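You operate a simulated robot arm through the tools that you are given. There is no shell and no other tool. Be economical: measure what you need, move in short steps, check, and stop when the job is done.

The job below is to be done with a simulated two-armed robot. You get a single attempt, and the scene is never put back.

Task
Run the daily test with carton No 24 alone in the chamber.
Fine: door closed, TEST programme, wait till the screen shows DONE.
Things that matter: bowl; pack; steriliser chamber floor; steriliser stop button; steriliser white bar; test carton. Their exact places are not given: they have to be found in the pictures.

Only the result counts: the job must be done as asked and must still hold three seconds after the hand-in. Knocking over, shifting, dropping, spilling or breaking anything else fails it.

Robot
Two 7-joint arms with two-finger parallel grippers on one trunk, on a base that drives. Base frame: it is fixed to the floor where the robot stands at the start and does not move with it; the origin is under the middle of the robot, x ahead of it, y to its left, z up. Lengths are in mm, angles in degrees, forces in N, time in s.
The left shoulder is at the start at [60, 143, 991], the right one opposite. With the tool pointing down near the work surface each hand reaches from about 320 to 740 mm from the robot's upright axis, wherever it stands, measured 20 degrees to its own side. Places, roughly: bowl [-1000, -2000, 750]; pack [-1000, -2000, 1250]; steriliser chamber floor [200, -2200, 800]; steriliser stop button [0, -1100, 1000]; steriliser white bar [0, -1600, 1200]. Payload 1.57 kg a hand.
The TCP of each hand is the grasp point between the finger pads, 30 mm short of the fingertips. In the tool frame z runs along the fingers and y along their closing line. Largest opening 110 mm; finger width 24, thickness 12; the body of the gripper, 48 by 112 mm, starts 78 mm behind the TCP.
Orientation is that of the tool frame in the base frame, as a unit quaternion [w, x, y, z]. With the fingers straight down and closing along the base's y, the tool's x points along the base's -x, its y along +y and its z along -z.

Tools
- The arms move only by the tool arm_command. It takes "left_steps", "right_steps" or both (then of equal length, played together; a hand with none holds still); each is a list of rows, each a list of 7 numbers: the shift along the tool's x, y, z in mm, then the turn, a rotation vector about the tool's x, y, z in degrees, then the closure in counts, from 0 (fully open) to 255 (shut). In form: [[tx, ty, tz, wx, wy, wz, claw], ...]. A call has 1 to 10 rows; each row is the pose to reach, as a shift and turn from the pose commanded when the call began, along the tool's axes at that moment. Each row takes 0.2 s and may step no farther than 50 mm and 8.6 degrees from the row before; otherwise, or with a gripper value out of range, the whole call is refused. A pose out of reach is approached as far as the arm can. The call stops where the force on the tool passes 40 N (or 10 N more than at its start, if that is more) or the arm is blocked; 0.2 s more then pass. The fingers move at their own pace (about 45 mm/s each) and stop on an object; they squeeze with about 30 N. The grip force told is the motor's: it shows also when the fingers shut on nothing. Time passes only in rows, and 0.2 s behind the last, so rows that repeat a pose let the fingers close. The reply holds the time, the measured pose of the TCP, the force on the tool along the base axes, the opening and the grip force, in the units named above and with some noise, with the torque about the TCP (base axes, N m) and any sound that the robot's microphone picked up.
- Cameras (640 x 400 px; columns grow to the right, rows downward): "scene" is now at [55.4, 5.6, 1610.5]; the picture's right is [0.05, -1.00, 0.00], its down [-0.65, -0.03, -0.76] and it looks along [0.76, 0.04, -0.65] (base axes); focal length 254 px, centre (320, 200). "left" rides on the left gripper at [70, -16, -141] in its tool frame; the picture's right is [0.23, 0.97, 0.00], its down [-0.86, 0.20, -0.48] and it looks along [-0.47, 0.11, 0.88] (tool axes); focal length 222 px, centre (320, 200). "right" rides on the right gripper at [70, 16, -141] in its tool frame; the picture's right is [-0.23, 0.97, 0.00], its down [-0.85, -0.20, -0.48] and it looks along [-0.47, -0.11, 0.88] (tool axes); focal length 222 px, centre (320, 200).
- capture(camera): a new picture of that camera. No time passes.
- move_column(by): slides the trunk up (or, below 0, down) by that many mm; the arms and the scene camera ride with it, the base frame stays. It gives what a move gives, with no picture.
- drive_base(legs): drives the robot by 1 to 6 legs, each [ahead, left, turn to the left] in mm, mm and degrees, along the robot's own axes; the way and the turn of a leg run together, so that a leg with both is an arc; at most 1500 mm and 180 degrees a leg. The arms and the cameras ride along, it lands a little off, and it stops where it bumps. It gives what a move gives.
- aim_head(pan, tilt): turns the head with the scene camera to pan (to the left, within 86 degrees either way) and tilt (down, from -29 to 69), counted from straight ahead of the robot. It gives what a move gives.
- pixel_to_xyz(camera, pixels): for up to 12 pixels [column, row] of the newest picture of that camera ("zoom" is the newest enlarged one), the place [x, y, z] in the base frame of the surface seen there, good to about 2 mm. No time passes.
- close_up(camera, box): a new picture of the part [left, top, right, bottom] of that camera's present view, enlarged. No time passes.
- sign_off(): hands the job in; it is judged then, once.

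Go step by step. Measure first, check grasps and placings, and put right what went wrong. The budget is 80 turns and 62 pictures, counting those below and the enlarged ones. Unless the task says otherwise, let go and move clear before handing in, and close with one line.

The tools are called after ">>>" as a command line: name --argument value ..., lists and objects as JSON in quotes. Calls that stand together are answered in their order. arm_command: Moves the arms, as the interface text tells. Its arguments: {"type":"object","properties":{"left_steps":{"type":"array"},"right_steps":{"type":"array"}},"required":[]} The other tools are called the same way: move_column (by) slides the trunk up or down; drive_base (legs) drives the base; aim_head (pan, tilt) turns the head that bears the scene camera; capture (camera) takes a picture; pixel_to_xyz (camera, pixels) gives the place of the surface under pixels of a picture; close_up (camera, box) takes an enlarged picture of a part of a camera's view; sign_off () hands the job in.

At the start:

```text
t: 0.0
left_tool_pos: [509.6, 202.5, 1122.0]
left_ee_rot: [0.001, 0.0, 1.0, 0.0]
left_wrist_force: [-0.7, -0.4, -0.2]
left_moment: [0.02, -0.02, -0.03]
left_grip_width: 109.9
left_grip_force: 0.0
right_tool_pos: [499.0, -181.5, 1172.1]
right_ee_rot: [0.001, 0.0, 1.0, 0.0]
right_wrist_force: [0.8, -0.5, -0.6]
right_moment: [0.03, -0.02, 0.01]
right_grip_width: 110.2
right_grip_force: 0.0
trunk travel left (down, up): [-590.0, 0.0]
robot x, y, heading: [-0.3, 1.5, 0.2]
head pan, tilt: [3.0, 40.8]
```

scene: 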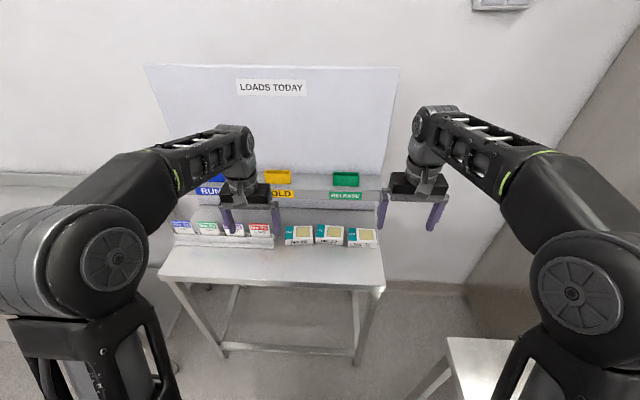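
right: 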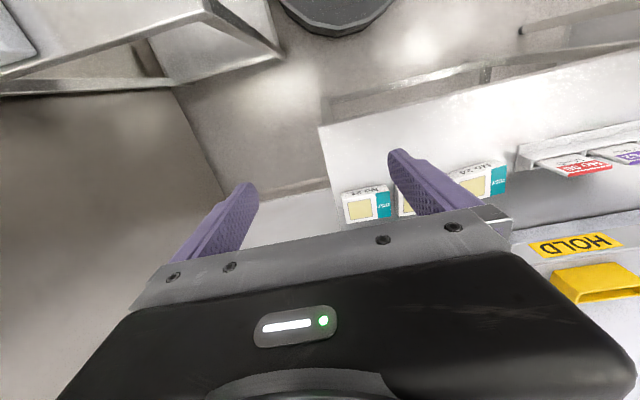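
left: 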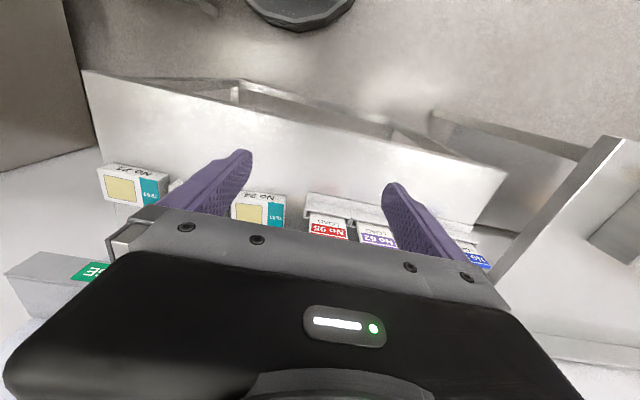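

The scene shows three test cartons around pixels (298,234), (330,234), (362,237) on a bench. I'll zoom in to read them.

>>> close_up --camera "scene" --box '[160, 160, 400, 310]'

>>> pixel_to_xyz --camera "scene" --pixels '[[298, 234], [330, 234], [362, 237], [270, 275], [380, 285], [165, 268], [460, 350], [480, 380], [560, 200]]'

```text
2.67 times, centred on (280, 235) of scene
```

zoom: 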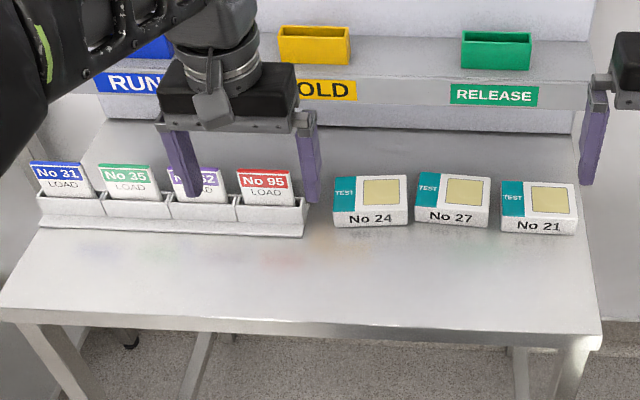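

```text
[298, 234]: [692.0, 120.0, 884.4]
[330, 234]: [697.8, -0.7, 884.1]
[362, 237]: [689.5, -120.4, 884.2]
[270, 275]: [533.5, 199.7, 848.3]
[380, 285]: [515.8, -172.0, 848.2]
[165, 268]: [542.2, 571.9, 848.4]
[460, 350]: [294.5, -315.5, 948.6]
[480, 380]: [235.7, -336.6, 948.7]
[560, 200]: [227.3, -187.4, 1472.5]
```

No 24 is the left carton, near [692, 115, 884], and the bench top is at z≈848. Next I'll look to the right for the steriliser.

>>> aim_head --pan -80 --tilt 25

>>> capture --camera "scene"

```text
t: 1.6
left_tool_pos: [509.9, 203.6, 1121.1]
left_ee_rot: [0.0, 0.0, 1.0, 0.0]
left_wrist_force: [0.2, 1.0, -0.1]
left_moment: [-0.03, 0.02, 0.0]
left_grip_width: 110.1
left_grip_force: 0.0
right_tool_pos: [498.9, -180.7, 1172.1]
right_ee_rot: [0.0, 0.001, 1.0, 0.0]
right_wrist_force: [0.2, 0.1, 0.0]
right_moment: [-0.01, 0.0, -0.02]
right_grip_width: 109.8
right_grip_force: 0.1
trunk travel left (down, up): [-590.0, 0.0]
robot x, y, heading: [0.1, 3.4, -0.0]
head pan, tilt: [-80.0, 25.0]
```

```text
57 pictures are left
```

scene: 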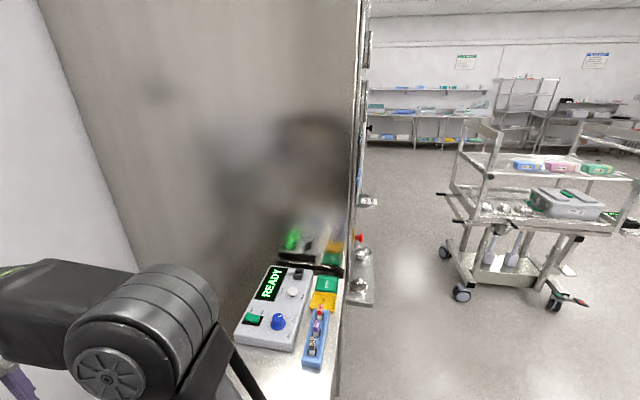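

A control panel reading READY sits at about (275,305) beside a steel wall. I'll enlarge it and measure points on it and on the trolley.

>>> close_up --camera "scene" --box '[220, 220, 400, 390]'

>>> close_up --camera "scene" --box '[340, 30, 640, 310]'

>>> pixel_to_xyz --camera "scene" --pixels '[[270, 285], [253, 321], [278, 322], [293, 292], [320, 330], [360, 240], [362, 285], [200, 150], [355, 150], [570, 205], [345, 340]]'

```text
2.35 times, centred on (310, 305) of scene
```

zoom: 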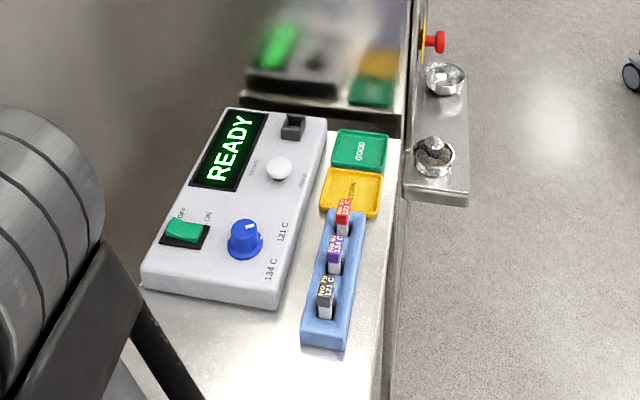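

```text
1.43 times, centred on (490, 170) of scene
```

zoom: 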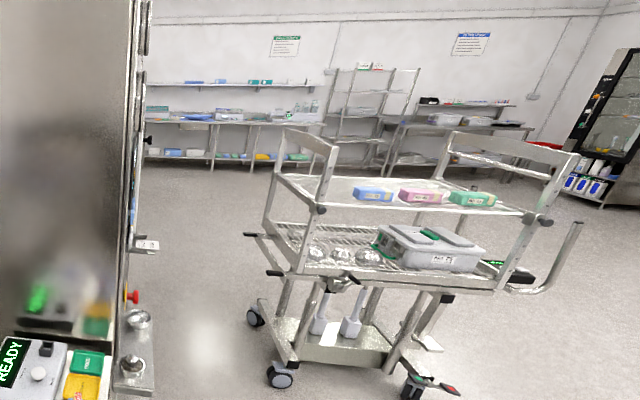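

```text
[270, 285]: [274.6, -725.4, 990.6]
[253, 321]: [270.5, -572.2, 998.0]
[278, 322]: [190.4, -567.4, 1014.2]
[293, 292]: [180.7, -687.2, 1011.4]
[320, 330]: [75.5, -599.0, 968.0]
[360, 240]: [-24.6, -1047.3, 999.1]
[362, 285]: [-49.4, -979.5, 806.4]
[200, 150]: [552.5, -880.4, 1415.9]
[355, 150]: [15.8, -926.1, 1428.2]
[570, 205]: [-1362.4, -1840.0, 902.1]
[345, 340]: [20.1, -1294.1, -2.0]
```

The panel looks like an instrument of its own; the steriliser front faces −x, with the red stop at about (360,240). I'll turn back and measure carton 24 for grasping.

>>> aim_head --pan 5 --tilt 45

>>> close_up --camera "scene" --box '[270, 160, 400, 240]'

```text
t: 3.2
left_tool_pos: [510.0, 202.9, 1122.4]
left_ee_rot: [0.0, 0.001, 1.0, 0.0]
left_wrist_force: [-1.1, 0.2, 1.4]
left_moment: [0.01, -0.01, 0.04]
left_grip_width: 110.0
left_grip_force: 0.1
right_tool_pos: [500.0, -182.1, 1171.6]
right_ee_rot: [0.001, 0.001, 1.0, 0.0]
right_wrist_force: [-0.3, 0.6, 0.9]
right_moment: [0.01, 0.01, 0.0]
right_grip_width: 109.9
right_grip_force: 0.0
trunk travel left (down, up): [-590.0, 0.0]
robot x, y, heading: [-2.0, 2.3, -0.1]
head pan, tilt: [5.0, 45.0]
```

```text
4.92 times, centred on (335, 200) of scene
```

zoom: 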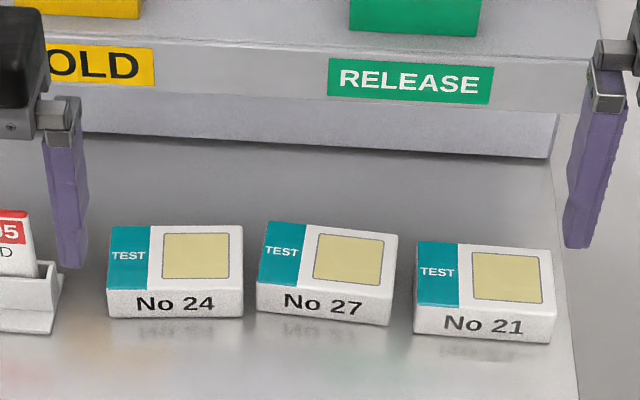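

>>> pixel_to_xyz --camera "zoom" --pixels '[[112, 230], [240, 229], [240, 287], [110, 290], [175, 260], [175, 314], [258, 260], [50, 300], [300, 100], [300, 160], [10, 215], [262, 225]]'

```text
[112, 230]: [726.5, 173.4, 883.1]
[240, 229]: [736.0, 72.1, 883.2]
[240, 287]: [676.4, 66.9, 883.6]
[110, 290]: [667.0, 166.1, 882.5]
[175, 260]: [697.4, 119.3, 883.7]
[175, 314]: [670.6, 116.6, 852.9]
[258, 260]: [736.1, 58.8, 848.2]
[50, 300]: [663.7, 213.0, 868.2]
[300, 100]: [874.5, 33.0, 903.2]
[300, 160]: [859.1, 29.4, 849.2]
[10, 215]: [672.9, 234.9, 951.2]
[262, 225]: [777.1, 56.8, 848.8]
```

Carton 24: centre ≈[701,119], 64 mm deep, 104 mm wide, 35 mm high, yaw ≈ −5.5°. Before grasping I need to see the chamber so I can choose how to hold it; I'll back off and turn to look.

>>> drive_base --legs '[[-500, 0, 0], [0, 0, -90]]'

>>> aim_head --pan 15 --tilt 25

>>> capture --camera "scene"

```text
t: 9.9
left_tool_pos: [-299.0, -509.7, 1122.1]
left_ee_rot: [0.0, 0.706, 0.708, -0.001]
left_wrist_force: [-0.5, -0.1, 0.2]
left_moment: [0.01, -0.03, 0.0]
left_grip_width: 109.8
left_grip_force: 0.0
right_tool_pos: [-685.1, -500.1, 1173.0]
right_ee_rot: [0.001, 0.706, 0.708, -0.001]
right_wrist_force: [-0.2, -0.8, -0.6]
right_moment: [-0.03, -0.01, 0.03]
right_grip_width: 110.1
right_grip_force: 0.0
trunk travel left (down, up): [-590.0, 0.0]
robot x, y, heading: [-503.3, -1.5, -89.8]
head pan, tilt: [5.0, 45.0]
```

```text
t: 10.8
left_tool_pos: [-298.2, -509.9, 1121.9]
left_ee_rot: [0.0, 0.707, 0.707, -0.001]
left_wrist_force: [-0.6, 0.5, 0.1]
left_moment: [0.03, -0.01, -0.05]
left_grip_width: 109.9
left_grip_force: 0.0
right_tool_pos: [-684.5, -501.2, 1171.5]
right_ee_rot: [0.0, 0.707, 0.707, 0.0]
right_wrist_force: [0.3, 0.7, 0.5]
right_moment: [0.02, 0.01, 0.04]
right_grip_width: 109.9
right_grip_force: 0.0
trunk travel left (down, up): [-590.0, 0.0]
robot x, y, heading: [-501.5, -2.5, -89.8]
head pan, tilt: [15.0, 25.0]
```

```text
53 pictures are left
```

scene: 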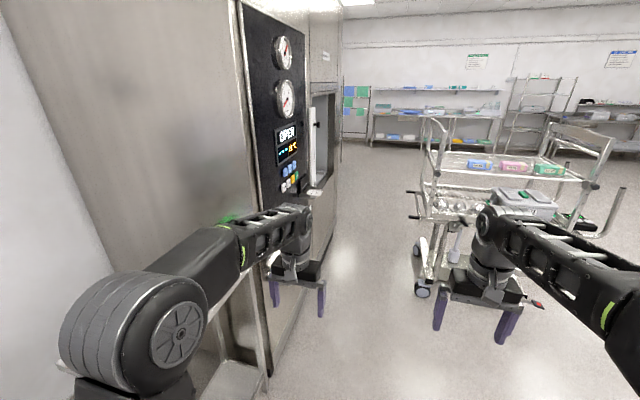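

The front panel shows OPEN at (288,140), with buttons at (290,180) and a chamber recess at (322,140) with a white bar. I'll enlarge and measure.

>>> close_up --camera "scene" --box '[230, 20, 350, 230]'

>>> pixel_to_xyz --camera "scene" --pixels '[[288, 135], [312, 150], [325, 110], [328, 160], [316, 190], [335, 220], [250, 150], [425, 260], [430, 200], [422, 130], [410, 192], [300, 270]]'

```text
1.90 times, centred on (290, 125) of scene
```

zoom: 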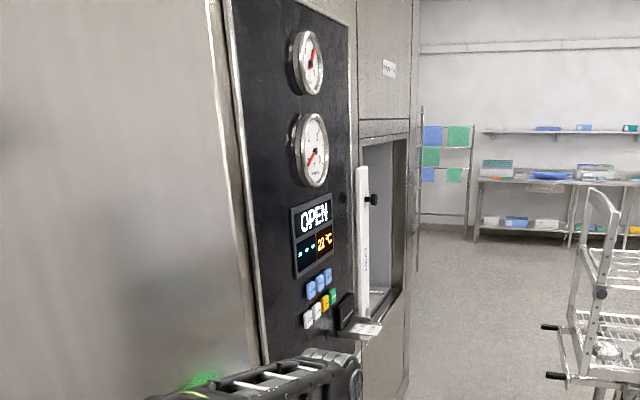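

```text
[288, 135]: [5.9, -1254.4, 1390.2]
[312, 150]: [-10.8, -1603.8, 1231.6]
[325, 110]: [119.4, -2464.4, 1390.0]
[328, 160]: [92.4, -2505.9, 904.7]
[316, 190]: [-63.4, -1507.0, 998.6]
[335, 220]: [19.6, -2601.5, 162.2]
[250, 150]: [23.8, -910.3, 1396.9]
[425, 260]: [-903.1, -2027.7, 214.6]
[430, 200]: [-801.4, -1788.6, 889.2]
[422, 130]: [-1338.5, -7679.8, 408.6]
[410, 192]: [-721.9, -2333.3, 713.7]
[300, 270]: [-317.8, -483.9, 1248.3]
```

The door appears to be open with a white bar around (312,150) at x≈0,y≈−1600. The trolley starts at y<−1790. I'll drive to face the steriliser front from well back.

>>> drive_base --legs '[[900, 350, 0], [0, 0, 90]]'

>>> aim_head --pan -35 --tilt 25

>>> capture --camera "scene"

```text
t: 14.2
left_tool_pos: [-56.2, -1115.6, 1121.4]
left_ee_rot: [-0.012, 0.702, 0.712, 0.007]
left_wrist_force: [-6.8, 3.6, 1.5]
left_moment: [-0.14, -0.61, 0.09]
left_grip_width: 104.7
left_grip_force: 0.1
right_tool_pos: [-435.5, -1119.8, 1170.8]
right_ee_rot: [-0.001, 0.704, 0.711, -0.001]
right_wrist_force: [-0.4, 0.0, 0.7]
right_moment: [0.04, -0.03, -0.01]
right_grip_width: 110.1
right_grip_force: 0.1
trunk travel left (down, up): [-590.0, 0.0]
robot x, y, heading: [-255.0, -614.1, -89.1]
head pan, tilt: [15.0, 25.0]
stopped in leg 1: the force on the tool passed its limit (the readings are from after the stop); the commanded pose is now the measured one
```

```text
t: 15.4
left_tool_pos: [-55.5, -1115.9, 1122.9]
left_ee_rot: [-0.013, 0.701, 0.713, 0.007]
left_wrist_force: [-9.0, 4.8, -2.2]
left_moment: [-0.24, -0.67, 0.16]
left_grip_width: 101.5
left_grip_force: 0.1
right_tool_pos: [-435.1, -1118.0, 1170.7]
right_ee_rot: [0.001, 0.703, 0.712, 0.0]
right_wrist_force: [-0.2, 0.8, -0.4]
right_moment: [0.03, 0.03, 0.03]
right_grip_width: 110.0
right_grip_force: 0.0
trunk travel left (down, up): [-590.0, 0.0]
robot x, y, heading: [-257.7, -614.9, -89.0]
head pan, tilt: [-35.0, 25.0]
```

```text
51 pictures are left
```

scene: 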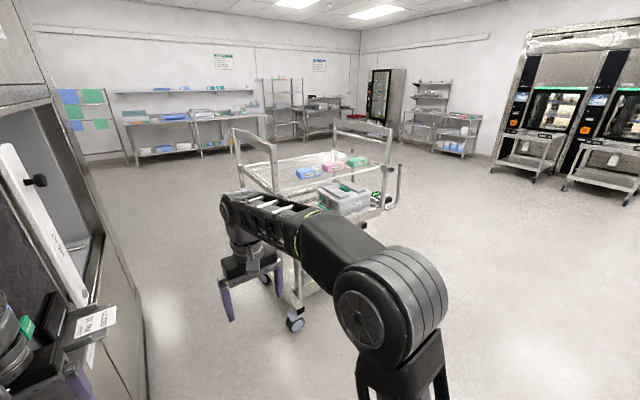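

I mis-signed the sideways move: the left hand touched the front panel at x≈0. I'll back straight away from it, then check the screen.

>>> drive_base --legs '[[0, -480, 0]]'

>>> aim_head --pan 30 --tilt 25

>>> capture --camera "scene"

```text
t: 18.2
left_tool_pos: [-529.8, -1123.9, 1122.3]
left_ee_rot: [-0.012, 0.702, 0.712, 0.006]
left_wrist_force: [-0.1, -1.0, 0.2]
left_moment: [-0.01, -0.02, 0.0]
left_grip_width: 110.2
left_grip_force: 0.1
right_tool_pos: [-910.6, -1125.3, 1171.7]
right_ee_rot: [0.0, 0.704, 0.71, -0.001]
right_wrist_force: [-0.4, 0.0, -0.5]
right_moment: [0.0, -0.02, -0.03]
right_grip_width: 109.9
right_grip_force: 0.1
trunk travel left (down, up): [-590.0, 0.0]
robot x, y, heading: [-731.1, -624.0, -89.3]
head pan, tilt: [-35.0, 25.0]
```

```text
t: 19.6
left_tool_pos: [-529.4, -1122.6, 1122.6]
left_ee_rot: [-0.012, 0.702, 0.712, 0.007]
left_wrist_force: [0.4, 0.2, -0.1]
left_moment: [0.0, -0.03, 0.0]
left_grip_width: 109.9
left_grip_force: 0.1
right_tool_pos: [-910.0, -1125.0, 1171.3]
right_ee_rot: [0.001, 0.705, 0.71, -0.001]
right_wrist_force: [0.6, -0.2, -0.2]
right_moment: [-0.02, 0.01, -0.01]
right_grip_width: 110.0
right_grip_force: 0.1
trunk travel left (down, up): [-590.0, 0.0]
robot x, y, heading: [-729.3, -623.6, -89.0]
head pan, tilt: [30.0, 25.0]
```

```text
50 pictures are left
```

scene: 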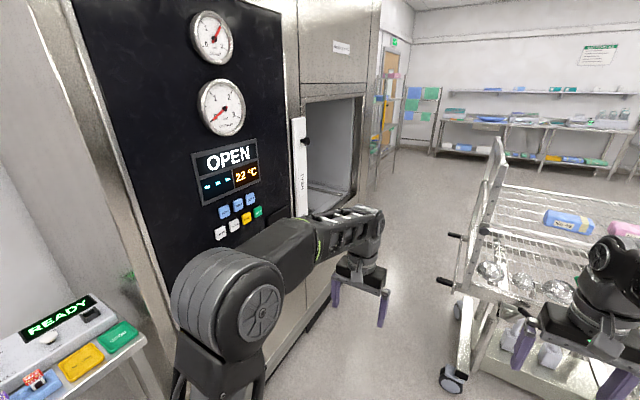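

The screen still reads OPEN and nothing is disturbed. Now I'll advance a bit and turn to face the front.

>>> drive_base --legs '[[300, 0, 0], [0, 0, 90], [-50, -200, 0]]'

>>> aim_head --pan -30 --tilt 28

>>> capture --camera "scene"

>>> close_up --camera "scene" --box '[60, 20, 300, 300]'

```text
t: 26.7
left_tool_pos: [-276.2, -922.6, 1123.3]
left_ee_rot: [-0.013, -0.004, 1.0, -0.003]
left_wrist_force: [-0.6, -0.6, 1.2]
left_moment: [0.0, 0.03, -0.02]
left_grip_width: 110.1
left_grip_force: 0.0
right_tool_pos: [-276.4, -1302.6, 1172.2]
right_ee_rot: [0.001, -0.003, 1.0, 0.0]
right_wrist_force: [0.4, 0.5, 0.2]
right_moment: [0.04, -0.04, 0.03]
right_grip_width: 110.0
right_grip_force: 0.0
trunk travel left (down, up): [-590.0, 0.0]
robot x, y, heading: [-780.8, -1117.1, 0.3]
head pan, tilt: [30.0, 25.0]
```

```text
t: 28.0
left_tool_pos: [-276.1, -920.7, 1122.7]
left_ee_rot: [-0.014, -0.004, 1.0, -0.003]
left_wrist_force: [0.7, -1.4, 0.6]
left_moment: [-0.02, -0.01, -0.01]
left_grip_width: 110.0
left_grip_force: 0.1
right_tool_pos: [-274.2, -1301.7, 1171.0]
right_ee_rot: [0.001, -0.002, 1.0, 0.0]
right_wrist_force: [0.8, 0.1, 0.8]
right_moment: [-0.02, -0.02, 0.01]
right_grip_width: 109.9
right_grip_force: 0.0
trunk travel left (down, up): [-590.0, 0.0]
robot x, y, heading: [-776.3, -1121.5, 0.1]
head pan, tilt: [-30.0, 28.0]
```

```text
49 pictures are left
```

scene: 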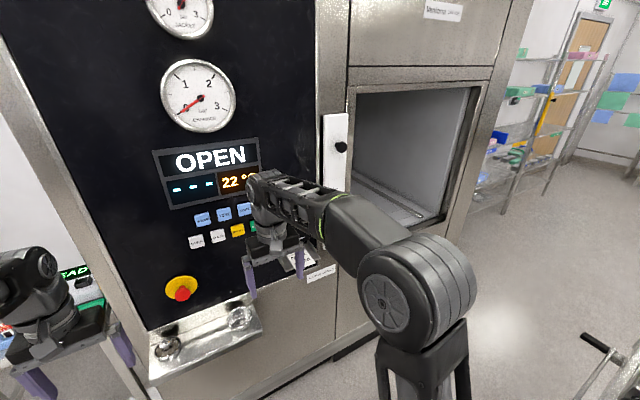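

```text
1.43 times, centred on (180, 160) of scene
```

zoom: 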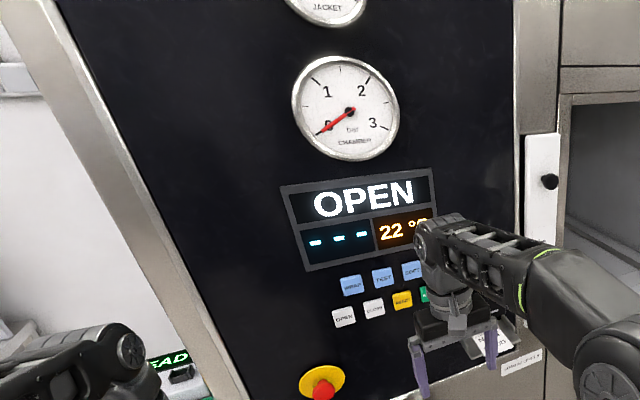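

The panel has two rows of small buttons (blue WRAP/TEST/…, then OPEN, CLOSE, yellow, green), and the white bar with knob is the leading edge of the sliding door. Let me measure the geometry.

>>> pixel_to_xyz --camera "scene" --pixels '[[202, 219], [225, 214], [196, 241], [218, 236], [237, 231], [182, 292], [336, 150], [341, 146], [360, 100], [465, 95], [435, 215], [400, 200]]'

>>> close_up --camera "scene" --box '[180, 180, 340, 280]'

>>> close_up --camera "scene" --box '[310, 60, 500, 240]'

```text
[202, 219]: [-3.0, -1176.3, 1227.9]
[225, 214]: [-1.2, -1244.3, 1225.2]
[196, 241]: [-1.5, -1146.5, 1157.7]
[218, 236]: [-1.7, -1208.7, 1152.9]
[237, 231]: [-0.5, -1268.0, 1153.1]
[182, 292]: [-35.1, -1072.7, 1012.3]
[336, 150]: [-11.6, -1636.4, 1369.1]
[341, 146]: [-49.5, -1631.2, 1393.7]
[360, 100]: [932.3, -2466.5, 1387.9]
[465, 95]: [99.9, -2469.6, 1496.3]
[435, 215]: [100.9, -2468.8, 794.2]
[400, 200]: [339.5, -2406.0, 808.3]
```

```text
4.00 times, centred on (260, 230) of scene
```

zoom: 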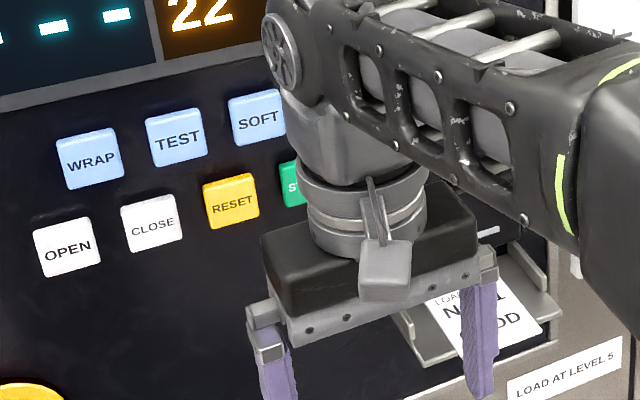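

```text
2.22 times, centred on (405, 150) of scene
```

zoom: 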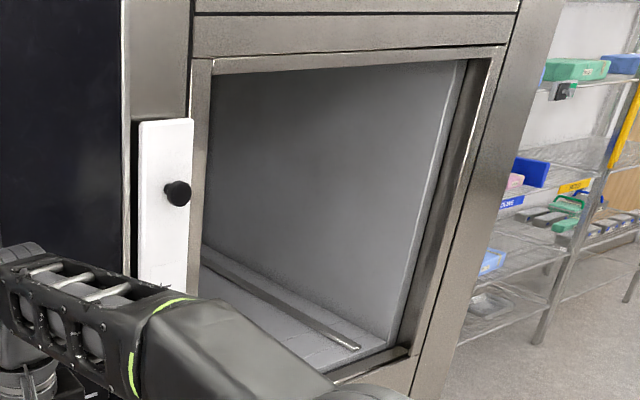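

The chamber opening is large (y≈−1660…−2470, z≈800…1500) and looks empty so far; the buttons TEST, CLOSE and START are located. Now I'll go back for the carton.

>>> drive_base --legs '[[0, 1270, 0], [800, 0, 0]]'

>>> aim_head --pan 0 --tilt 45

>>> capture --camera "scene"

```text
t: 38.3
left_tool_pos: [521.6, 357.5, 1122.7]
left_ee_rot: [-0.013, -0.004, 1.0, -0.004]
left_wrist_force: [1.0, -0.5, 0.6]
left_moment: [-0.02, 0.0, 0.0]
left_grip_width: 110.0
left_grip_force: 0.0
right_tool_pos: [522.0, -23.0, 1171.6]
right_ee_rot: [0.0, -0.002, 1.0, -0.001]
right_wrist_force: [0.4, 0.4, -0.3]
right_moment: [0.01, 0.02, 0.02]
right_grip_width: 110.5
right_grip_force: 0.1
trunk travel left (down, up): [-590.0, 0.0]
robot x, y, heading: [17.3, 153.2, 0.5]
head pan, tilt: [-30.0, 28.0]
```

```text
t: 39.3
left_tool_pos: [521.6, 358.0, 1124.0]
left_ee_rot: [-0.013, -0.005, 1.0, -0.004]
left_wrist_force: [0.1, -0.7, -0.6]
left_moment: [-0.02, -0.02, -0.03]
left_grip_width: 110.1
left_grip_force: 0.0
right_tool_pos: [521.4, -23.2, 1171.0]
right_ee_rot: [0.001, -0.002, 1.0, -0.001]
right_wrist_force: [0.4, 0.3, 0.5]
right_moment: [0.0, -0.03, 0.01]
right_grip_width: 109.9
right_grip_force: 0.1
trunk travel left (down, up): [-590.0, 0.0]
robot x, y, heading: [18.6, 156.7, 0.4]
head pan, tilt: [0.0, 45.0]
```

```text
45 pictures are left
```

scene: 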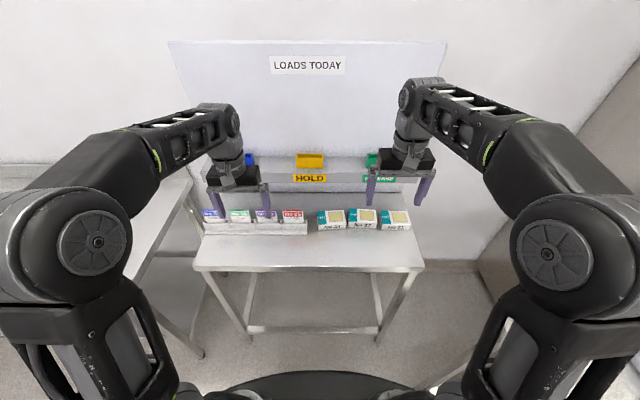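

All in place; I'll bring the right hand above carton 24 at height while turning it ~85° so the fingers straddle the 64 mm side.

>>> arm_command --right_steps '[[-18, 14.2, 0, 0, 0, 8.47, 0], [-36, 28.5, 0, 0, 0, 16.94, 0], [-54, 42.7, 0, 0, 0, 25.41, 0], [-72, 57, 0, 0, 0, 33.88, 0], [-90, 71.2, 0, 0, 0, 42.35, 0], [-108, 85.5, 0, 0, 0, 50.8, 0], [-126, 99.7, 0, 0, 0, 59.3, 0], [-144, 114, 0, 0, 0, 67.8, 0], [-162, 128.2, 0, 0, 0, 76.2, 0], [-179.5, 142.5, 0, 0, 0, 84.7, 0]]'

>>> capture --camera "right"

>>> close_up --camera "scene" --box '[260, 100, 480, 240]'

```text
t: 41.5
left_tool_pos: [519.7, 357.9, 1123.5]
left_ee_rot: [-0.013, -0.005, 1.0, -0.004]
left_wrist_force: [0.1, 0.5, -0.3]
left_moment: [-0.09, -0.04, 0.0]
left_grip_width: 110.1
left_grip_force: 0.0
right_tool_pos: [606.4, 136.3, 1211.6]
right_ee_rot: [0.043, 0.606, 0.787, 0.103]
right_wrist_force: [-0.2, 0.0, 0.2]
right_moment: [-0.01, 0.04, 0.01]
right_grip_width: 110.0
right_grip_force: 0.2
right hand out of reach, approached as far as the arm can: row 1, 2, 3, 4, 5, 6, 7, 8, 9, 10
trunk travel left (down, up): [-590.0, 0.0]
robot x, y, heading: [24.2, 155.2, 0.4]
head pan, tilt: [0.0, 45.0]
```

```text
44 pictures are left
```

right: 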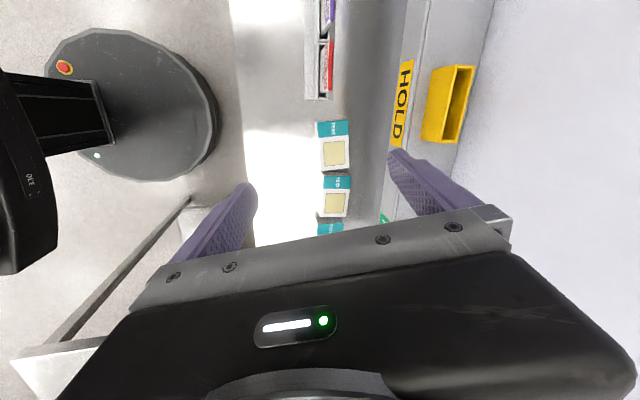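

```text
2.86 times, centred on (370, 170) of scene
```

zoom: 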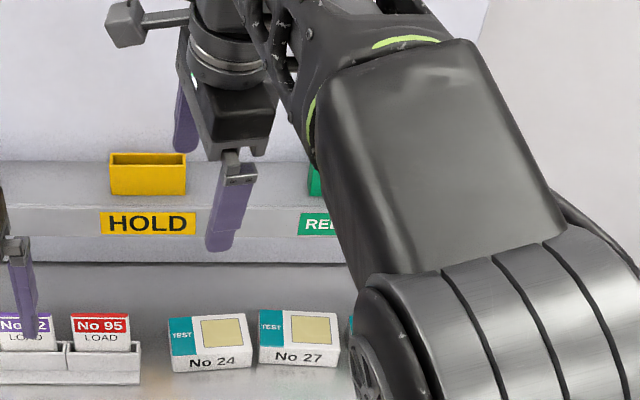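

The reach is too short at that height, so the hand lagged. I'll drive 90 mm ahead and command a downward move to see where the commanded pose is.

>>> drive_base --legs '[[90, 0, 0]]'

>>> arm_command --right_steps '[[0, 0, 20, 0, 0, 0, 0], [0, 0, 40, 0, 0, 0, 0], [0, 0, 60, 0, 0, 0, 0]]'

```text
t: 42.6
left_tool_pos: [612.4, 358.2, 1121.3]
left_ee_rot: [-0.013, -0.005, 1.0, -0.003]
left_wrist_force: [0.1, 0.3, -0.1]
left_moment: [0.02, 0.06, 0.03]
left_grip_width: 110.3
left_grip_force: 0.2
right_tool_pos: [701.0, 138.8, 1210.8]
right_ee_rot: [0.041, 0.605, 0.788, 0.104]
right_wrist_force: [0.8, -0.1, -1.0]
right_moment: [-0.03, 0.05, 0.02]
right_grip_width: 110.1
right_grip_force: 0.0
trunk travel left (down, up): [-590.0, 0.0]
robot x, y, heading: [109.3, 152.7, 0.3]
head pan, tilt: [0.0, 45.0]
```

```text
t: 43.4
left_tool_pos: [609.9, 358.3, 1121.9]
left_ee_rot: [-0.013, -0.005, 1.0, -0.003]
left_wrist_force: [-0.3, 0.1, 0.7]
left_moment: [-0.02, 0.0, -0.02]
left_grip_width: 109.7
left_grip_force: 0.0
right_tool_pos: [710.0, 145.2, 1153.4]
right_ee_rot: [0.042, 0.605, 0.788, 0.104]
right_wrist_force: [0.0, 0.5, 0.2]
right_moment: [-0.02, 0.04, 0.0]
right_grip_width: 109.9
right_grip_force: 0.0
trunk travel left (down, up): [-590.0, 0.0]
robot x, y, heading: [109.5, 158.8, 0.6]
head pan, tilt: [0.0, 45.0]
```

The command restarts from the measured pose. I'll correct the orientation by the remaining (12.1, −4.3, 9.3)°.

>>> arm_command --right_steps '[[0, 0, 0, 6, -2.1, 4.6, 0], [0, 0, 10, 12.1, -4.3, 9.3, 0], [0, 0, 10, 12.1, -4.3, 9.3, 0]]'

```text
t: 44.2
left_tool_pos: [611.9, 358.2, 1122.4]
left_ee_rot: [-0.013, -0.005, 1.0, -0.004]
left_wrist_force: [0.7, 0.1, -0.2]
left_moment: [-0.02, 0.0, 0.05]
left_grip_width: 110.0
left_grip_force: 0.1
right_tool_pos: [711.0, 144.8, 1153.4]
right_ee_rot: [0.02, 0.639, 0.767, 0.053]
right_wrist_force: [0.9, 0.6, 1.0]
right_moment: [0.03, -0.01, -0.01]
right_grip_width: 110.1
right_grip_force: 0.1
right hand out of reach, approached as far as the arm can: row 2, 3
trunk travel left (down, up): [-590.0, 0.0]
robot x, y, heading: [109.3, 158.1, 0.5]
head pan, tilt: [0.0, 45.0]
```

>>> arm_command --right_steps '[[-7, -7, 37, 0, 0, 0, 0], [-14, -15, 75, 0, 0, 0, 0], [-21, -23, 112, 0, 0, 0, 0], [-28, -31, 150, 0, 0, 0, 0], [-28, -31, 150, 6, -2, 4.5, 0], [-28, -31, 150, 6, -2, 4.5, 0]]'

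```text
t: 45.0
left_tool_pos: [610.2, 359.2, 1121.8]
left_ee_rot: [-0.012, -0.005, 1.0, -0.004]
left_wrist_force: [0.8, 0.4, -0.3]
left_moment: [0.01, 0.06, 0.0]
left_grip_width: 109.9
left_grip_force: 0.0
right_tool_pos: [708.6, 130.9, 1062.9]
right_ee_rot: [0.028, 0.638, 0.766, 0.067]
right_wrist_force: [-9.1, -1.7, 16.1]
right_moment: [-0.01, -0.8, -0.11]
right_grip_width: 103.7
right_grip_force: 0.0
trunk travel left (down, up): [-590.0, 0.0]
robot x, y, heading: [109.5, 158.4, 0.5]
head pan, tilt: [0.0, 45.0]
stopped in row 3 (right hand): the force on the tool passed its limit (the readings are from after the stop); the commanded pose is now the measured one
```

The right hand touched something near x≈770 (force −9 N in x, +16 N in z). I'll look before moving.

>>> capture --camera "right"

>>> capture --camera "scene"

```text
42 pictures are left
```

right: 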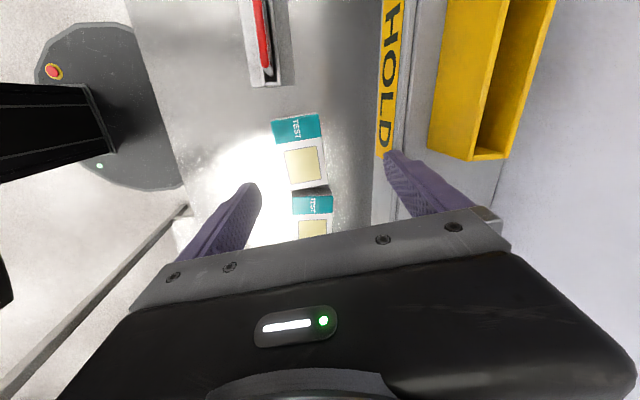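

```text
41 pictures are left
```

scene: 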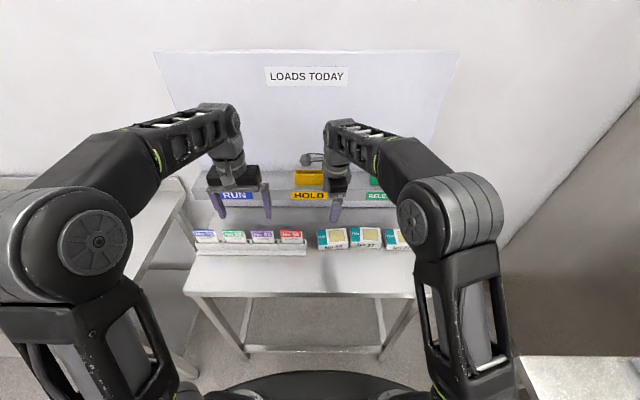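

>>> pixel_to_xyz --camera "right" --pixels '[[390, 60], [410, 120], [470, 100], [400, 165], [415, 60], [300, 165], [362, 150], [250, 200], [320, 40], [530, 150]]'

>>> pixel_to_xyz --camera "scene" --pixels '[[340, 212], [310, 195], [310, 205], [310, 180], [300, 120], [337, 190], [290, 202], [240, 205]]'

```text
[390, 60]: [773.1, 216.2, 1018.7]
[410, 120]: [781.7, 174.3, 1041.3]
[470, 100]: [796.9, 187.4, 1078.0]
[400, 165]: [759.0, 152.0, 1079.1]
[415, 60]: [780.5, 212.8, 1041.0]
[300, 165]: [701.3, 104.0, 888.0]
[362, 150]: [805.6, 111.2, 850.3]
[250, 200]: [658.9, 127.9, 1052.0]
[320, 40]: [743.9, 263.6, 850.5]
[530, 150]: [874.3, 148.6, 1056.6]
```

```text
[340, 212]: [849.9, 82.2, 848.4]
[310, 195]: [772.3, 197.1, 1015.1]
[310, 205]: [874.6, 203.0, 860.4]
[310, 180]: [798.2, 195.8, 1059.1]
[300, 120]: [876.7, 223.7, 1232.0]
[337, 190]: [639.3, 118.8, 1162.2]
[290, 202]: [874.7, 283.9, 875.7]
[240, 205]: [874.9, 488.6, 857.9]
```

The far finger touched the front edge of the raised shelf (x≈772, z≈1041); nothing moved. I'll back 45 mm toward the robot, narrow the opening to ~90 mm, and straighten the tool.

>>> arm_command --right_steps '[[-4, -22, -8, 0, 0, 0, 46], [-8, -45, -11, 0, 0, 0, 46], [-8, -45, -11, 4, -1.4, 2.5, 46], [-8, -45, -11, 7.8, -2.8, 4.9, 46], [-8, -45, -11, 7.8, -2.8, 4.9, 46]]'

```text
t: 46.2
left_tool_pos: [612.0, 358.3, 1122.2]
left_ee_rot: [-0.013, -0.004, 1.0, -0.003]
left_wrist_force: [-0.1, 0.0, -0.3]
left_moment: [-0.02, 0.02, 0.0]
left_grip_width: 110.1
left_grip_force: 0.1
right_tool_pos: [664.9, 113.7, 1062.4]
right_ee_rot: [-0.001, 0.672, 0.74, -0.001]
right_wrist_force: [-0.2, 0.0, 0.3]
right_moment: [0.0, -0.02, -0.01]
right_grip_width: 90.4
right_grip_force: 0.0
trunk travel left (down, up): [-590.0, 0.0]
robot x, y, heading: [109.1, 159.8, 0.6]
head pan, tilt: [0.0, 45.0]
```

Orientation is now exact. I'll descend to z≈930, shift over the carton, and look.

>>> arm_command --right_steps '[[0, 0, 44, 0, 0, 0, 46], [0, 0, 88, 0, 0, 0, 46], [0, 0, 132, 0, 0, 0, 46], [2, 17, 132, 0, 0, 0, 46], [2.7, 34, 132, 0, 0, 0, 46], [2.7, 34, 132, 0, 0, 0, 46]]'

>>> capture --camera "right"

```text
t: 47.6
left_tool_pos: [611.4, 357.3, 1121.9]
left_ee_rot: [-0.013, -0.005, 1.0, -0.004]
left_wrist_force: [0.2, 1.1, 0.3]
left_moment: [-0.01, 0.04, 0.02]
left_grip_width: 110.0
left_grip_force: 0.0
right_tool_pos: [697.5, 119.7, 931.4]
right_ee_rot: [0.0, 0.671, 0.741, 0.0]
right_wrist_force: [0.0, 0.8, 0.0]
right_moment: [0.0, -0.01, 0.02]
right_grip_width: 90.2
right_grip_force: 0.0
trunk travel left (down, up): [-590.0, 0.0]
robot x, y, heading: [111.3, 155.0, 0.4]
head pan, tilt: [0.0, 45.0]
```

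```text
40 pictures are left
```

right: 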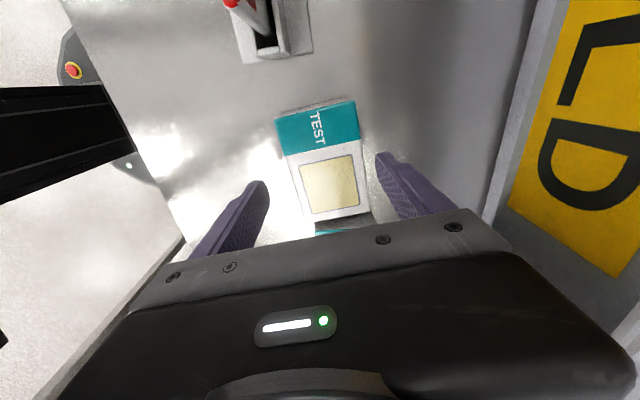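

>>> pixel_to_xyz --camera "right" --pixels '[[279, 120], [353, 103], [367, 203], [305, 215], [320, 160]]'

```text
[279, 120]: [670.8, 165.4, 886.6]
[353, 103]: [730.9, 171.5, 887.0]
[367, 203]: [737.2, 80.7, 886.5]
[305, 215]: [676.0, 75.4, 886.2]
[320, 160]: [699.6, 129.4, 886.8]
```

The carton centre is ≈[703,120]; I'll shift 5 mm, descend to z≈884 and close.

>>> arm_command --right_steps '[[0, 5, 0, 0, 0, 0, 46], [0, 5, 24, 0, 0, 0, 46], [0, 5, 46, 0, 0, 0, 46], [0, 5, 46, 0, 0, 0, 130], [0, 5, 46, 0, 0, 0, 150], [0, 5, 46, 0, 0, 0, 150], [0, 5, 46, 0, 0, 0, 150]]'

```text
t: 49.2
left_tool_pos: [612.3, 358.0, 1123.2]
left_ee_rot: [-0.014, -0.005, 1.0, -0.003]
left_wrist_force: [-0.8, -0.6, 0.5]
left_moment: [-0.01, -0.02, 0.0]
left_grip_width: 110.4
left_grip_force: 0.0
right_tool_pos: [702.7, 120.4, 884.6]
right_ee_rot: [-0.002, 0.672, 0.74, -0.002]
right_wrist_force: [-0.3, 0.8, 0.9]
right_moment: [0.1, -0.05, 0.02]
right_grip_width: 67.4
right_grip_force: 29.7
trunk travel left (down, up): [-590.0, 0.0]
robot x, y, heading: [111.4, 158.0, 0.6]
head pan, tilt: [0.0, 45.0]
```

Gripped at 67 mm with 30 N. I'll lift 40, pull back 60 away from the shelf, and raise more.

>>> arm_command --right_steps '[[0, 0, -20, 0, 0, 0, 150], [0, 0, -40, 0, 0, 0, 150], [0, -30, -40, 0, 0, 0, 150], [0, -60, -40, 0, 0, 0, 150], [0, -60, -80, 0, 0, 0, 150], [0, -60, -120, 0, 0, 0, 150], [0, -60, -160, 0, 0, 0, 150]]'

>>> capture --camera "right"

```text
t: 50.8
left_tool_pos: [609.7, 358.3, 1122.2]
left_ee_rot: [-0.013, -0.006, 1.0, -0.003]
left_wrist_force: [-0.3, -0.8, 0.6]
left_moment: [-0.01, 0.0, -0.04]
left_grip_width: 109.9
left_grip_force: 0.1
right_tool_pos: [643.1, 114.8, 1045.4]
right_ee_rot: [-0.002, 0.673, 0.74, -0.002]
right_wrist_force: [0.2, -0.2, -2.3]
right_moment: [0.05, -0.03, 0.02]
right_grip_width: 67.7
right_grip_force: 29.8
trunk travel left (down, up): [-590.0, 0.0]
robot x, y, heading: [109.8, 157.5, 0.5]
head pan, tilt: [0.0, 45.0]
```

```text
39 pictures are left
```

right: 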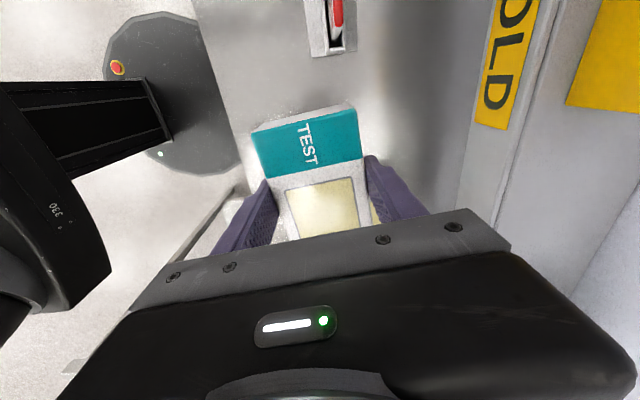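

Carton is held firmly. I'll drive back out and over to face the steriliser.

>>> drive_base --legs '[[-880, 0, 0], [0, -1350, 0]]'

>>> aim_head --pan -45 --tilt 35

>>> capture --camera "scene"

```text
t: 61.8
left_tool_pos: [-263.1, -993.2, 1122.0]
left_ee_rot: [-0.013, -0.005, 1.0, -0.003]
left_wrist_force: [-0.3, -0.1, 0.4]
left_moment: [0.01, -0.03, -0.01]
left_grip_width: 109.9
left_grip_force: 0.1
right_tool_pos: [-230.2, -1237.5, 1044.9]
right_ee_rot: [0.0, 0.673, 0.74, 0.0]
right_wrist_force: [0.9, 0.2, -2.5]
right_moment: [0.04, -0.02, 0.03]
right_grip_width: 67.7
right_grip_force: 30.3
trunk travel left (down, up): [-590.0, 0.0]
robot x, y, heading: [-764.4, -1190.7, 0.5]
head pan, tilt: [0.0, 45.0]
```

```text
t: 62.9
left_tool_pos: [-263.3, -993.0, 1122.6]
left_ee_rot: [-0.013, -0.005, 1.0, -0.004]
left_wrist_force: [0.4, -0.2, 0.5]
left_moment: [0.01, -0.01, 0.01]
left_grip_width: 109.9
left_grip_force: 0.0
right_tool_pos: [-230.1, -1238.3, 1045.7]
right_ee_rot: [-0.001, 0.672, 0.74, -0.002]
right_wrist_force: [-0.9, -0.5, -2.8]
right_moment: [0.01, 0.01, 0.0]
right_grip_width: 67.4
right_grip_force: 30.2
trunk travel left (down, up): [-590.0, 0.0]
robot x, y, heading: [-766.1, -1192.1, 0.5]
head pan, tilt: [-45.0, 35.0]
```

```text
38 pictures are left
```

scene: 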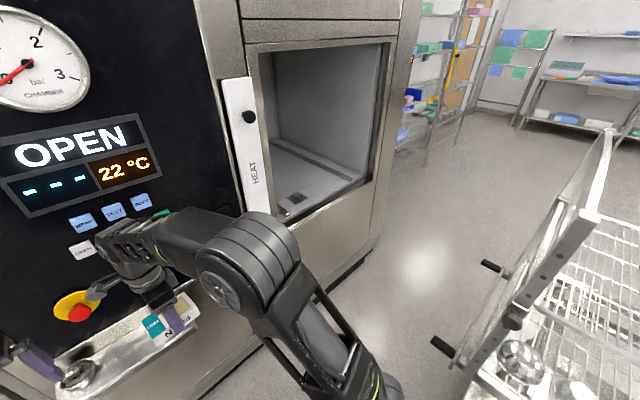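

The white bar carries a label "HEAT…" at (252,170), and there's a dark patch on the chamber floor at (297,197). I'll zoom in.

>>> close_up --camera "scene" --box '[200, 20, 420, 230]'

>>> pixel_to_xyz --camera "scene" --pixels '[[297, 197], [285, 212], [330, 170], [365, 180], [268, 60], [385, 50], [250, 117], [240, 150], [490, 265], [440, 345], [604, 140], [595, 220]]'

```text
1.90 times, centred on (310, 125) of scene
```

zoom: 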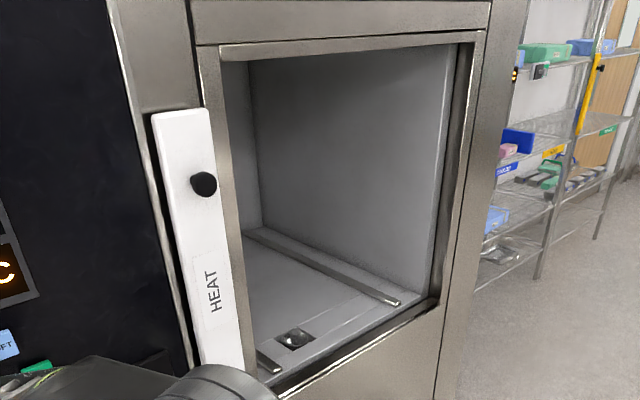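

```text
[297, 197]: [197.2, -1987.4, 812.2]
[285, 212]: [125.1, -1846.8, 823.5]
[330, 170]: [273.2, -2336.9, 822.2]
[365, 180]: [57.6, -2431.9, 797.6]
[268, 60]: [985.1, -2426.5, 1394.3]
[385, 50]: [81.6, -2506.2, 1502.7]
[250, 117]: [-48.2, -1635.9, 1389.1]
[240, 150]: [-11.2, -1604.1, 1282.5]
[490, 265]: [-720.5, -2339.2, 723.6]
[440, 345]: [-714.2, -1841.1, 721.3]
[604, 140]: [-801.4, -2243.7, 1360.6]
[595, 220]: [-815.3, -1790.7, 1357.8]
```

The chamber holds only a drain strainer near [197,−1987]; otherwise empty. I'll check the base size and the near floor space before entering the aisle between trolley (x≤−714) and steriliser.

>>> aim_head --pan -60 --tilt 69

>>> capture --camera "scene"

>>> capture --camera "left"

```text
t: 63.9
left_tool_pos: [-262.9, -993.8, 1122.4]
left_ee_rot: [-0.014, -0.005, 1.0, -0.003]
left_wrist_force: [0.5, 0.0, -1.0]
left_moment: [0.01, 0.0, 0.0]
left_grip_width: 110.2
left_grip_force: 0.1
right_tool_pos: [-229.6, -1235.5, 1045.2]
right_ee_rot: [-0.001, 0.672, 0.74, -0.001]
right_wrist_force: [0.1, 1.2, -2.6]
right_moment: [0.01, -0.02, 0.01]
right_grip_width: 67.3
right_grip_force: 30.2
trunk travel left (down, up): [-590.0, 0.0]
robot x, y, heading: [-760.9, -1195.4, 0.6]
head pan, tilt: [-60.0, 68.8]
```

```text
36 pictures are left
```

scene: 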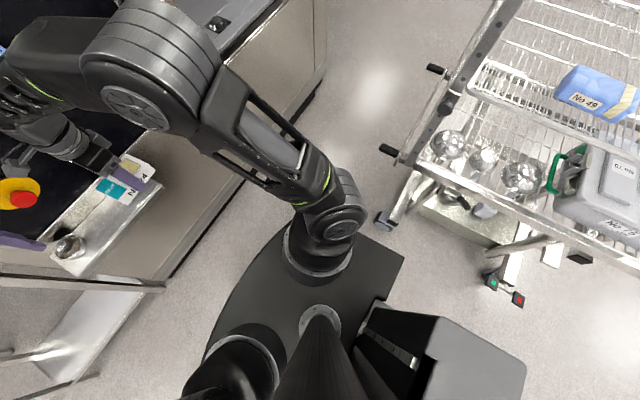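

```text
35 pictures are left
```

left: 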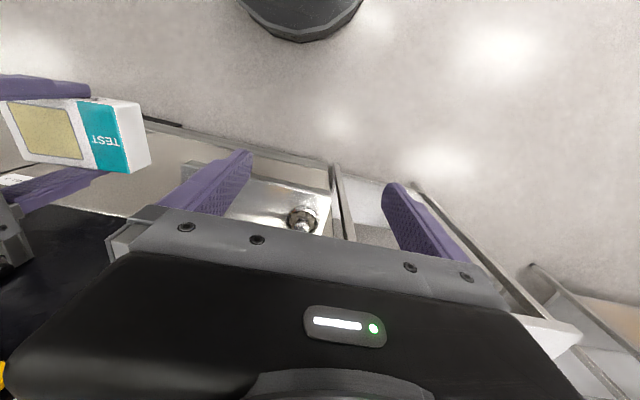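

>>> pixel_to_xyz --camera "left" --pixels '[[245, 10], [300, 40], [355, 10], [300, 25], [300, 48]]'

>>> pixel_to_xyz --camera "scene" --pixels '[[402, 255], [340, 230], [230, 310], [345, 190], [385, 215], [436, 68], [385, 150], [500, 5], [520, 380], [490, 283], [230, 150]]'

```text
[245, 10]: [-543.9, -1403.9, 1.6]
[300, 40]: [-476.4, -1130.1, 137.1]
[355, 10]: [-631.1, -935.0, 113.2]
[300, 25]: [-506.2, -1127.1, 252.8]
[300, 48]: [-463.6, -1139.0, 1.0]
```

```text
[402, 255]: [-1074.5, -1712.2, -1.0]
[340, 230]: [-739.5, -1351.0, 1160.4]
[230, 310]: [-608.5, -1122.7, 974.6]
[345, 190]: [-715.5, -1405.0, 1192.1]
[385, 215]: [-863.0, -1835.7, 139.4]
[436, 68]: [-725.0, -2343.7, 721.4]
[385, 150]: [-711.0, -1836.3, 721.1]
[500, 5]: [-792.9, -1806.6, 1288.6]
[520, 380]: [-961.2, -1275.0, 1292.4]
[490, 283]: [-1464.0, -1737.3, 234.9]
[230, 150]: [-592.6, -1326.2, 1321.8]
```

The base is a disc of ≈290 mm radius and the trolley legs are at x≈−860, so I can stand at x≈−480 in the aisle. First I retract both hands toward the body.

>>> arm_command --right_steps '[[-5, -34, 0, 0, 0, 0, 150], [-10, -68, 0, 0, 0, 0, 150], [-15, -102, 0, 0, 0, 0, 150], [-20, -136, 0, 0, 0, 0, 150], [-25, -170, 0, 0, 0, 0, 150], [-30, -204, 0, 0, 0, 0, 150], [-30, -204, 0, 0, 0, 0, 150]]' --left_steps '[[28, 10, 0, 0, 0, 0, 0], [56, 20, 0, 0, 0, 0, 0], [85, 30, 0, 0, 0, 0, 0], [113, 40, 0, 0, 0, 0, 0], [142, 50, 0, 0, 0, 0, 0], [170, 60, 0, 0, 0, 0, 0], [170, 60, 0, 0, 0, 0, 0]]'

>>> aim_head --pan -30 --tilt 45

>>> capture --camera "scene"

```text
t: 65.5
left_tool_pos: [-432.4, -934.4, 1125.9]
left_ee_rot: [-0.013, -0.006, 1.0, -0.004]
left_wrist_force: [0.9, 0.1, -0.1]
left_moment: [0.0, 0.04, -0.01]
left_grip_width: 110.2
left_grip_force: 0.0
right_tool_pos: [-429.2, -1286.4, 1045.1]
right_ee_rot: [-0.002, 0.672, 0.74, -0.001]
right_wrist_force: [0.4, -0.5, -2.3]
right_moment: [-0.01, 0.01, 0.0]
right_grip_width: 67.8
right_grip_force: 30.3
trunk travel left (down, up): [-590.0, 0.0]
robot x, y, heading: [-766.5, -1191.2, 0.3]
head pan, tilt: [-60.0, 68.8]
```

```text
t: 66.4
left_tool_pos: [-433.7, -934.9, 1126.0]
left_ee_rot: [-0.013, -0.005, 1.0, -0.004]
left_wrist_force: [-0.6, 0.1, 0.8]
left_moment: [-0.03, -0.05, 0.02]
left_grip_width: 110.1
left_grip_force: 0.1
right_tool_pos: [-429.1, -1287.4, 1044.6]
right_ee_rot: [-0.001, 0.672, 0.74, 0.0]
right_wrist_force: [1.1, 1.3, -2.6]
right_moment: [0.01, 0.02, -0.01]
right_grip_width: 67.8
right_grip_force: 30.5
trunk travel left (down, up): [-590.0, 0.0]
robot x, y, heading: [-764.4, -1194.6, 0.6]
head pan, tilt: [-30.0, 45.0]
```

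```text
34 pictures are left
```

scene: 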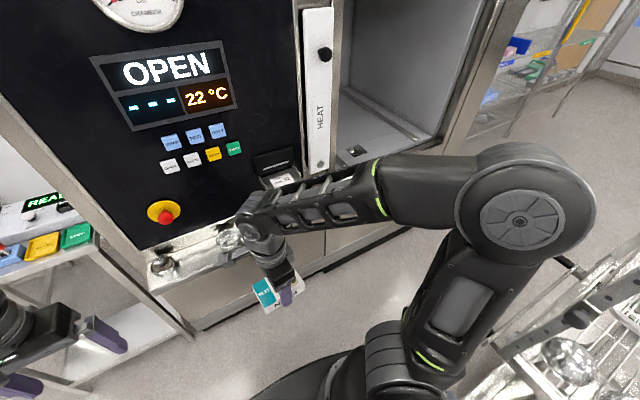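

The elbow now sticks out right at (520,220); I'll measure it, plus the sink shelf and card holder.

>>> pixel_to_xyz --camera "scene" --pixels '[[520, 220], [590, 200], [475, 280], [380, 180], [230, 238], [225, 255], [165, 285], [280, 180], [355, 150], [347, 30], [434, 135], [234, 148]]'

```text
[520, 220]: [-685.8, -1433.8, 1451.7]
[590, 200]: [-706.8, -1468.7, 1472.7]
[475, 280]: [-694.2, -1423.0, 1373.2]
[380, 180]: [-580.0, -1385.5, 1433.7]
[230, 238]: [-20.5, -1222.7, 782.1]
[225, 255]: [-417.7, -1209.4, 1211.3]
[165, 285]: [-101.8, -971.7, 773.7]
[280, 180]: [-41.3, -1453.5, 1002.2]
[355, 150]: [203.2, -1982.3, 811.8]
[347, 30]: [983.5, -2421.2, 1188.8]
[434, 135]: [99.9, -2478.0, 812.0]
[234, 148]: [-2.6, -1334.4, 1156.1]
```

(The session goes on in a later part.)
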